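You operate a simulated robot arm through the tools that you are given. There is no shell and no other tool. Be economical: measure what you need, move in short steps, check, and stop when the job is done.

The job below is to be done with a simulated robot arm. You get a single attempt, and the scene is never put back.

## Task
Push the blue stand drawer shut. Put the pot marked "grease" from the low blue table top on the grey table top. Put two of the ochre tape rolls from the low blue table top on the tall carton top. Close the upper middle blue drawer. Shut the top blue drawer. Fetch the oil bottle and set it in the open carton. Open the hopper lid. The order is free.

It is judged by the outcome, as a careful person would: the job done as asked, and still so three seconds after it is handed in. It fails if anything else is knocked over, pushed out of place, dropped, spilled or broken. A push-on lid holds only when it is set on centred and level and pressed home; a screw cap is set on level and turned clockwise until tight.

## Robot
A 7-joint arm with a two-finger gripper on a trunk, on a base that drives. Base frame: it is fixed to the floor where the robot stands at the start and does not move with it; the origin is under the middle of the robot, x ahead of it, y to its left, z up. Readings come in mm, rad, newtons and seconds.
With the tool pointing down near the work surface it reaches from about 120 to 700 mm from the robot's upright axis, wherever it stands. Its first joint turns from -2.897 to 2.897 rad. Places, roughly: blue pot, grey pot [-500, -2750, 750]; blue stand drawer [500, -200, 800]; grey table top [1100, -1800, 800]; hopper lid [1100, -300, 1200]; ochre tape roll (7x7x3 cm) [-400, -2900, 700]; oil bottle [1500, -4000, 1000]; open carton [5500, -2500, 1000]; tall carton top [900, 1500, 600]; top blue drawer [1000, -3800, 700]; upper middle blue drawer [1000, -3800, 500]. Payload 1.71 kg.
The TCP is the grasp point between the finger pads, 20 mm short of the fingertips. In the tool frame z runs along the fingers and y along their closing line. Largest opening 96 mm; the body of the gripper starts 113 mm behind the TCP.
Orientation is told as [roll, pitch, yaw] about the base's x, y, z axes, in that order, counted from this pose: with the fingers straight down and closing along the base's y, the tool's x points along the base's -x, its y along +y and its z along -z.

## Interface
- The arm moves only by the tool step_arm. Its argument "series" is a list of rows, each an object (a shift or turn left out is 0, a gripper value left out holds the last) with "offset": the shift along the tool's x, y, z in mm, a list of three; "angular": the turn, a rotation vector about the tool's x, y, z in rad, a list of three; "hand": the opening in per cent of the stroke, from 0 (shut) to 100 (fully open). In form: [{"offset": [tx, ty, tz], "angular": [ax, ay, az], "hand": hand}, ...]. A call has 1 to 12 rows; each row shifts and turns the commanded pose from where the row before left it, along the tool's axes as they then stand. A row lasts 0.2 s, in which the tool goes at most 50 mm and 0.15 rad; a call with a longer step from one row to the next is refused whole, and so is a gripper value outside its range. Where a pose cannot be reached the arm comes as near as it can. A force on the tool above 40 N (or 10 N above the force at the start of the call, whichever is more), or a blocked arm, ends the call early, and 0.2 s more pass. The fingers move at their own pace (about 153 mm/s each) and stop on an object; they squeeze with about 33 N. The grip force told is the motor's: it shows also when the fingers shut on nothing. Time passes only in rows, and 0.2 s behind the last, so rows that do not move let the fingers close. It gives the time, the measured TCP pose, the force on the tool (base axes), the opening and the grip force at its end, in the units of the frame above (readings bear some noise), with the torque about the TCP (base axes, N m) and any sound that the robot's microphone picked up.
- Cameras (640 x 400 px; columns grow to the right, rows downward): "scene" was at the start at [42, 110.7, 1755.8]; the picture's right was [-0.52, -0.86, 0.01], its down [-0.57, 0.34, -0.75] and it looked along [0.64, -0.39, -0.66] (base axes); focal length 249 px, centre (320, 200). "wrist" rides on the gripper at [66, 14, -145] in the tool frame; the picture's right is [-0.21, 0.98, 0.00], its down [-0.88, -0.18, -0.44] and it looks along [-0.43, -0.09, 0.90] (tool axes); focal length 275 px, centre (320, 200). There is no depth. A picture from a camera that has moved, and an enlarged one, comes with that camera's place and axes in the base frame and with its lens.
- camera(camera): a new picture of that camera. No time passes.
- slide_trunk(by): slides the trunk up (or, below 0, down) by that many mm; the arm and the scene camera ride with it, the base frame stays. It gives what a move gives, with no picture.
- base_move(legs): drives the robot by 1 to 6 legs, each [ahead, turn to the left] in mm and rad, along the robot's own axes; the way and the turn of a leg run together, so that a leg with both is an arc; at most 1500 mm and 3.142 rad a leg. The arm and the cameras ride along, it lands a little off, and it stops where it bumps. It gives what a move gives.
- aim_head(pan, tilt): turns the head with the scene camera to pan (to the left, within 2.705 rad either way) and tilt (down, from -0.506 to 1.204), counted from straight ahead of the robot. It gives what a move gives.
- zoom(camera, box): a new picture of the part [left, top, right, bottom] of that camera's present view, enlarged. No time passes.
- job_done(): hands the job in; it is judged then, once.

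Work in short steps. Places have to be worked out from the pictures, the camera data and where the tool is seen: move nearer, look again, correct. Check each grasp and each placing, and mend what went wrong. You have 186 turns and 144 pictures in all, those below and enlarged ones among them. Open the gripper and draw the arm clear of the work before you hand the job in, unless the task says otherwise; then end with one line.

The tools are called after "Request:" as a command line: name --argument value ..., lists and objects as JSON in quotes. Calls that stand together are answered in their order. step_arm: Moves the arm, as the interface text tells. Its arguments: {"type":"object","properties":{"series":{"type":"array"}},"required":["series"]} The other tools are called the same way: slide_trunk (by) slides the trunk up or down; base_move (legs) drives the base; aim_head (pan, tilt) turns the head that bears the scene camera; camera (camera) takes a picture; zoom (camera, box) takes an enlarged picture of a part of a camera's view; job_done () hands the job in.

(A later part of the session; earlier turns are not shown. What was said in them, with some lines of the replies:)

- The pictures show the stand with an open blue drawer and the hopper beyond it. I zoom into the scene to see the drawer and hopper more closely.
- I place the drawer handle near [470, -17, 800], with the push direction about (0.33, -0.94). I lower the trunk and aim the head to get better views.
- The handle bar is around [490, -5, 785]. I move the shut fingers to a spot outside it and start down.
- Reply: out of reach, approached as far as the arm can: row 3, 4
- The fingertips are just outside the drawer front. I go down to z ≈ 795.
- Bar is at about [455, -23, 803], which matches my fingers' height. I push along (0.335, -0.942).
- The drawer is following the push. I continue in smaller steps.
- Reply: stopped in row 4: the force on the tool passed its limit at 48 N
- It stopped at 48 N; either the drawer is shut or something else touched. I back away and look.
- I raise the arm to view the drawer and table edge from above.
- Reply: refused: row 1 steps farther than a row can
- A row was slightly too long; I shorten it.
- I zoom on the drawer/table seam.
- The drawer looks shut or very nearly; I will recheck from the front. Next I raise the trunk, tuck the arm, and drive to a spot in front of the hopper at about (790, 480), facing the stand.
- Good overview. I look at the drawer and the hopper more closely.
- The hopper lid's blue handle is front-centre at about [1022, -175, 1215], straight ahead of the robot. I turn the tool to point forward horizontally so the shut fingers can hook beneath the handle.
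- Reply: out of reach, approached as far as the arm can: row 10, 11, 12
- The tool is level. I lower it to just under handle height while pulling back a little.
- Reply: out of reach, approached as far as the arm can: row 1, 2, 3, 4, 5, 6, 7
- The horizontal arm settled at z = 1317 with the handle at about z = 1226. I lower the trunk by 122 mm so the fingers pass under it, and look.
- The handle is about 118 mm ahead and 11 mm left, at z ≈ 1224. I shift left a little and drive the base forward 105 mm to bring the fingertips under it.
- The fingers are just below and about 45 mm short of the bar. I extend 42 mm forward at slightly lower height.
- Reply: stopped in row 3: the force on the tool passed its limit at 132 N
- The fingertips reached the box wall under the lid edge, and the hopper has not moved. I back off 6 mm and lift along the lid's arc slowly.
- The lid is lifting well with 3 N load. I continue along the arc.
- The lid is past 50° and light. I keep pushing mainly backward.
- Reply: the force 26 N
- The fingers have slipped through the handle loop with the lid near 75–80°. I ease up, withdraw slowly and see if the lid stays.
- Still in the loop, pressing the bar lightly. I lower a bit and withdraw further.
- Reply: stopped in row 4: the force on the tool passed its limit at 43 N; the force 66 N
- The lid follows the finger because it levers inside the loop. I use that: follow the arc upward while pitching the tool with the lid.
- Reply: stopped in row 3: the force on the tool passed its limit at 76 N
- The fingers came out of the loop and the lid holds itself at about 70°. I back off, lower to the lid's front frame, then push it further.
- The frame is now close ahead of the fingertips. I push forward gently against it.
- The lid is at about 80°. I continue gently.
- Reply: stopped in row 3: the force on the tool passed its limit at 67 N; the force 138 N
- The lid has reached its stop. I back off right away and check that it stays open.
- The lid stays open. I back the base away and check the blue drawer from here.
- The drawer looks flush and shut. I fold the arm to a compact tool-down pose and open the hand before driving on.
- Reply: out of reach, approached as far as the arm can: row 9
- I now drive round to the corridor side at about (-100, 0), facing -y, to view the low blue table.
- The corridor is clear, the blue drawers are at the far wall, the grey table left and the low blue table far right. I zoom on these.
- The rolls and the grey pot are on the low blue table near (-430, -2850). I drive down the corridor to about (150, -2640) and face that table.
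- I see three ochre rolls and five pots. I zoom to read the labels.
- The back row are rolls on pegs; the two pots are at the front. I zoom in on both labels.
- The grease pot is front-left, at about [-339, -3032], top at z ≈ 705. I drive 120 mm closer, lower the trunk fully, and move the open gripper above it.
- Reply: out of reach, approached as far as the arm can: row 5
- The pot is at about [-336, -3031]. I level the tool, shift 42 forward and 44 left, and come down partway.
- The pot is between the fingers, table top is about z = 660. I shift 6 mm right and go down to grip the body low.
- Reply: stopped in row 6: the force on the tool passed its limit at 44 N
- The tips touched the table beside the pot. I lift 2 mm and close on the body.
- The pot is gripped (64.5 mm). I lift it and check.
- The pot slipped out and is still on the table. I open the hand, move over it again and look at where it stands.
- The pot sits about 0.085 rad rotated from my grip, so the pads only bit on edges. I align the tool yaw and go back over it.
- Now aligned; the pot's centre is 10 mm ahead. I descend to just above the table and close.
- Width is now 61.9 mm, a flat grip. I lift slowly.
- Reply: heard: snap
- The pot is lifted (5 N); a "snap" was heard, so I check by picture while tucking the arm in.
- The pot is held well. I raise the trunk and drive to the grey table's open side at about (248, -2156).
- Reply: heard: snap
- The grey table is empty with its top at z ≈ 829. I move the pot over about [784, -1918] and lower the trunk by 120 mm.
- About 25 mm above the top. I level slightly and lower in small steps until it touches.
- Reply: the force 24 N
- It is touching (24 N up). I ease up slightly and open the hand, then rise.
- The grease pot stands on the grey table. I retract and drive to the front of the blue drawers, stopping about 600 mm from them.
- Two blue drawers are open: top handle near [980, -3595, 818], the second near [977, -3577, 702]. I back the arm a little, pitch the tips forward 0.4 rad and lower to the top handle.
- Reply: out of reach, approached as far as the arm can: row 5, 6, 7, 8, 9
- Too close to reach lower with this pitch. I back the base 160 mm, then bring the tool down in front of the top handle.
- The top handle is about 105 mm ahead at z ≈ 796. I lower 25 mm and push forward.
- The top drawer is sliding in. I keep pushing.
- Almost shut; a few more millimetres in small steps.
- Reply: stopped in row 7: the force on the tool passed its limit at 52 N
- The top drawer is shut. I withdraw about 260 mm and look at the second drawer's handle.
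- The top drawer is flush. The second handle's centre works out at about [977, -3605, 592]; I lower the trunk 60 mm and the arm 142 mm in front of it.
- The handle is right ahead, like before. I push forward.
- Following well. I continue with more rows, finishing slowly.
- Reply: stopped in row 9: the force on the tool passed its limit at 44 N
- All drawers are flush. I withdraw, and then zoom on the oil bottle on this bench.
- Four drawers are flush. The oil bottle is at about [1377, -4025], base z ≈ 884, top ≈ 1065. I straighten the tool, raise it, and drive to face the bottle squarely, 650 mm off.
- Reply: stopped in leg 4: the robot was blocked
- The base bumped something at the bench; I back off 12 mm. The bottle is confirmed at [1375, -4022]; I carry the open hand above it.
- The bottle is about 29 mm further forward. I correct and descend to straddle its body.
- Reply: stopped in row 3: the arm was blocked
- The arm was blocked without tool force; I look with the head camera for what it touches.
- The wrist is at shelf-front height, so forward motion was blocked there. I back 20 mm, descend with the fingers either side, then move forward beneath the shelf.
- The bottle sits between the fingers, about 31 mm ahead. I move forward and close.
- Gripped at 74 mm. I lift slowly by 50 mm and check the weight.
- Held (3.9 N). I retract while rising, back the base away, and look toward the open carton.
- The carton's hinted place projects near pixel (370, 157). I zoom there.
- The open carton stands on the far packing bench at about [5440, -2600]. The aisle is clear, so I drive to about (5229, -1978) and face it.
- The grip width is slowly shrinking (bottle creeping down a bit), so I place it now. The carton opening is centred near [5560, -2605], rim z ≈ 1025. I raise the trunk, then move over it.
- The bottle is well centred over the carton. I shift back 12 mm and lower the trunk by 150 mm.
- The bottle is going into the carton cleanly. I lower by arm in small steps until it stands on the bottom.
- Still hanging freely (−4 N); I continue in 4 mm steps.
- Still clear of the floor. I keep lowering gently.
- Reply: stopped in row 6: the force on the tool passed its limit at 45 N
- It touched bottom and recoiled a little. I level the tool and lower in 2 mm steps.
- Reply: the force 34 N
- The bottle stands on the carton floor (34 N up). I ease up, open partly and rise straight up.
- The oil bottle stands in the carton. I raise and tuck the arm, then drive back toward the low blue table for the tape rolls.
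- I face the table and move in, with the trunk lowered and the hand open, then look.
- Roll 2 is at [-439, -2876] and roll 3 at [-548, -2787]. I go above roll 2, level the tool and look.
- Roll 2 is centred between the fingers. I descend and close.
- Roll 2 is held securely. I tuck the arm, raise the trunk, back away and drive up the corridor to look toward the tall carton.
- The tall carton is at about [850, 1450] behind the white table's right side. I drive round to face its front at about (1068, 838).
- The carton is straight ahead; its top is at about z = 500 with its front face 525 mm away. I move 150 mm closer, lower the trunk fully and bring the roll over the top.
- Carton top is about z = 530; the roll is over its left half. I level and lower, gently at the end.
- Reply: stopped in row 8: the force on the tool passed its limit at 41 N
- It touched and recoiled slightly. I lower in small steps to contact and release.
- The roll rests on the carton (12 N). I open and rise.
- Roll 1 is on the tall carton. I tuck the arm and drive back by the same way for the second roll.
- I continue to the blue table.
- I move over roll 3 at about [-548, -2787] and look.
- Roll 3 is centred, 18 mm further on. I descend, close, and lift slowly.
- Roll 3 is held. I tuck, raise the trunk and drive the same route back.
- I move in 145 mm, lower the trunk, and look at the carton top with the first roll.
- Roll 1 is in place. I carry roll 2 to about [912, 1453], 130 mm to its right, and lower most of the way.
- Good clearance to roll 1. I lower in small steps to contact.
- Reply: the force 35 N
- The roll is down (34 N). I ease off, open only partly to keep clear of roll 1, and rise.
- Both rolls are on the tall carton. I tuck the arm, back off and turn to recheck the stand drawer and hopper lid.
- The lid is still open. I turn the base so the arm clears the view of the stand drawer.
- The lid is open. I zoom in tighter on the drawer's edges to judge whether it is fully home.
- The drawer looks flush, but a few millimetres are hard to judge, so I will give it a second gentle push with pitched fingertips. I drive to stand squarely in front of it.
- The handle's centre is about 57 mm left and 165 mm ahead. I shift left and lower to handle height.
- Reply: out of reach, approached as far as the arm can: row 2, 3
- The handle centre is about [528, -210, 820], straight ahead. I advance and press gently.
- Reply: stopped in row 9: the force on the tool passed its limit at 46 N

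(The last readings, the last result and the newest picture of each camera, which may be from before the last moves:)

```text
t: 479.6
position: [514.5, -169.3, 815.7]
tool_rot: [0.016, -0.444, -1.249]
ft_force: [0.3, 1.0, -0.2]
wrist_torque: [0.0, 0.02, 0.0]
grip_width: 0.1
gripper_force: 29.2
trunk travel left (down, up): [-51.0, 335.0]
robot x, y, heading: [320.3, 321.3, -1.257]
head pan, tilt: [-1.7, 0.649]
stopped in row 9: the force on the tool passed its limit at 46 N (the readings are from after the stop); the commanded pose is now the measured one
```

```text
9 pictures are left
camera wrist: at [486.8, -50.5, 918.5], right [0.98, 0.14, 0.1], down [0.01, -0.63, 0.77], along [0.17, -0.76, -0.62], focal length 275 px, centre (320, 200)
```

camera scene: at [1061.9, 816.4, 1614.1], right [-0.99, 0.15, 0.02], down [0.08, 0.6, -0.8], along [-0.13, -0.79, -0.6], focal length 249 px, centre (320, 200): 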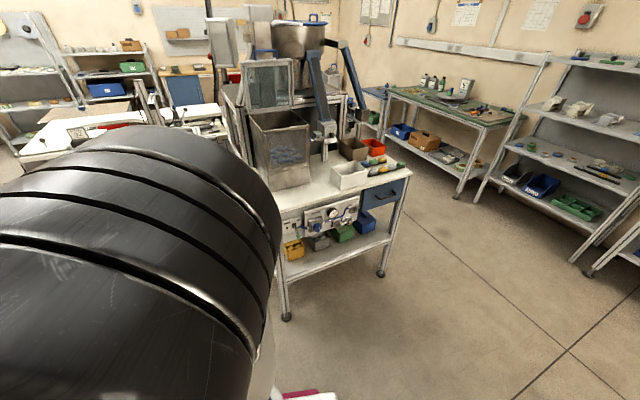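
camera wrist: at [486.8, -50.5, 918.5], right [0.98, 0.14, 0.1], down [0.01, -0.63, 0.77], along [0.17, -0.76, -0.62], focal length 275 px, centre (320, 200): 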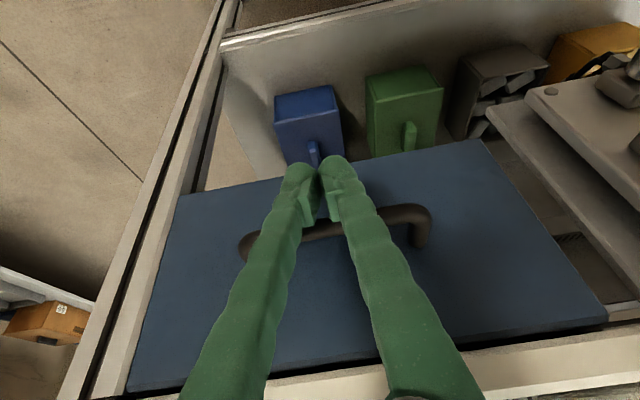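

The drawer is at its hard stop in the same place as before, so it is fully shut. I withdraw, open the hand and draw the arm clear.

Request:
step_arm --series '[{"offset": [36, 0, -17]}, {"offset": [36, 0, -17]}, {"offset": [36, 0, -17]}, {"offset": [0, 0, -45]}, {"offset": [0, 0, -45], "hand": 100}, {"angular": [0, 0.15, 0]}, {"angular": [0, 0.15, 0]}, {"angular": [0, 0.14, 0]}, {}]'

Request:
base_move --legs '[[-250, 0]]'

Request:
aim_head --pan 0.1 --tilt 0.5

Request:
camera --camera "scene"

```text
t: 481.6
position: [465.0, -27.4, 899.6]
tool_rot: [0.018, -0.005, -1.239]
ft_force: [0.1, 0.5, -0.2]
wrist_torque: [-0.02, -0.01, 0.01]
grip_width: 96.1
gripper_force: 0.1
out of reach, approached as far as the arm can: row 3, 4
trunk travel left (down, up): [-51.0, 335.0]
robot x, y, heading: [318.7, 320.1, -1.256]
head pan, tilt: [-1.7, 0.649]
```

```text
t: 483.5
position: [384.7, 215.4, 901.0]
tool_rot: [0.016, -0.01, -1.242]
ft_force: [0.4, 0.0, 0.8]
wrist_torque: [0.05, 0.04, -0.02]
grip_width: 96.0
gripper_force: 0.1
trunk travel left (down, up): [-51.0, 335.0]
robot x, y, heading: [239.3, 558.8, -1.259]
head pan, tilt: [-1.7, 0.649]
```

```text
t: 485.3
position: [390.7, 199.9, 894.9]
tool_rot: [0.015, 0.007, -1.24]
ft_force: [-0.2, 0.0, 0.4]
wrist_torque: [0.01, -0.01, -0.03]
grip_width: 96.1
gripper_force: 0.1
trunk travel left (down, up): [-51.0, 335.0]
robot x, y, heading: [241.3, 559.8, -1.257]
head pan, tilt: [0.099, 0.499]
```

```text
8 pictures are left
camera scene: at [413.3, 557.9, 1475.0], right [-0.92, -0.4, 0.0], down [-0.2, 0.45, -0.87], along [0.35, -0.8, -0.49], focal length 249 px, centre (320, 200)
```

scene: 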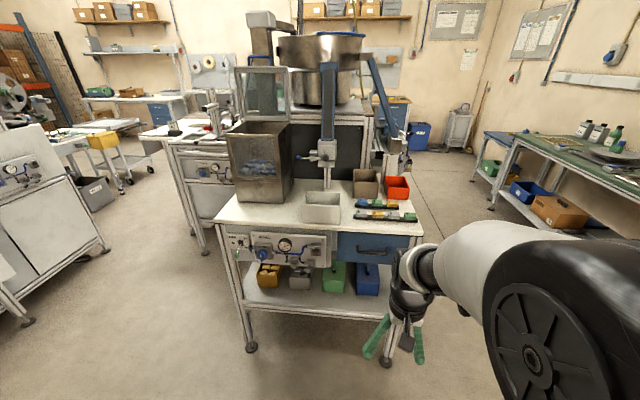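

The stand drawer is shut and the hopper lid stands open. The bench drawers, grease pot, oil bottle and tape rolls were each checked when finished, and the arm is clear, so I hand the job in.

Request:
job_done

```text
The job is handed in.
```

The whole job is done and handed in: all three blue drawers are shut, the hopper lid is open, the grease pot is on the grey table, two ochre tape rolls are on the tall carton, and the oil bottle is standing in the open carton. The microphone picked up two unexplained snaps while I carried the grease pot, but nothing looked broken in the pictures.
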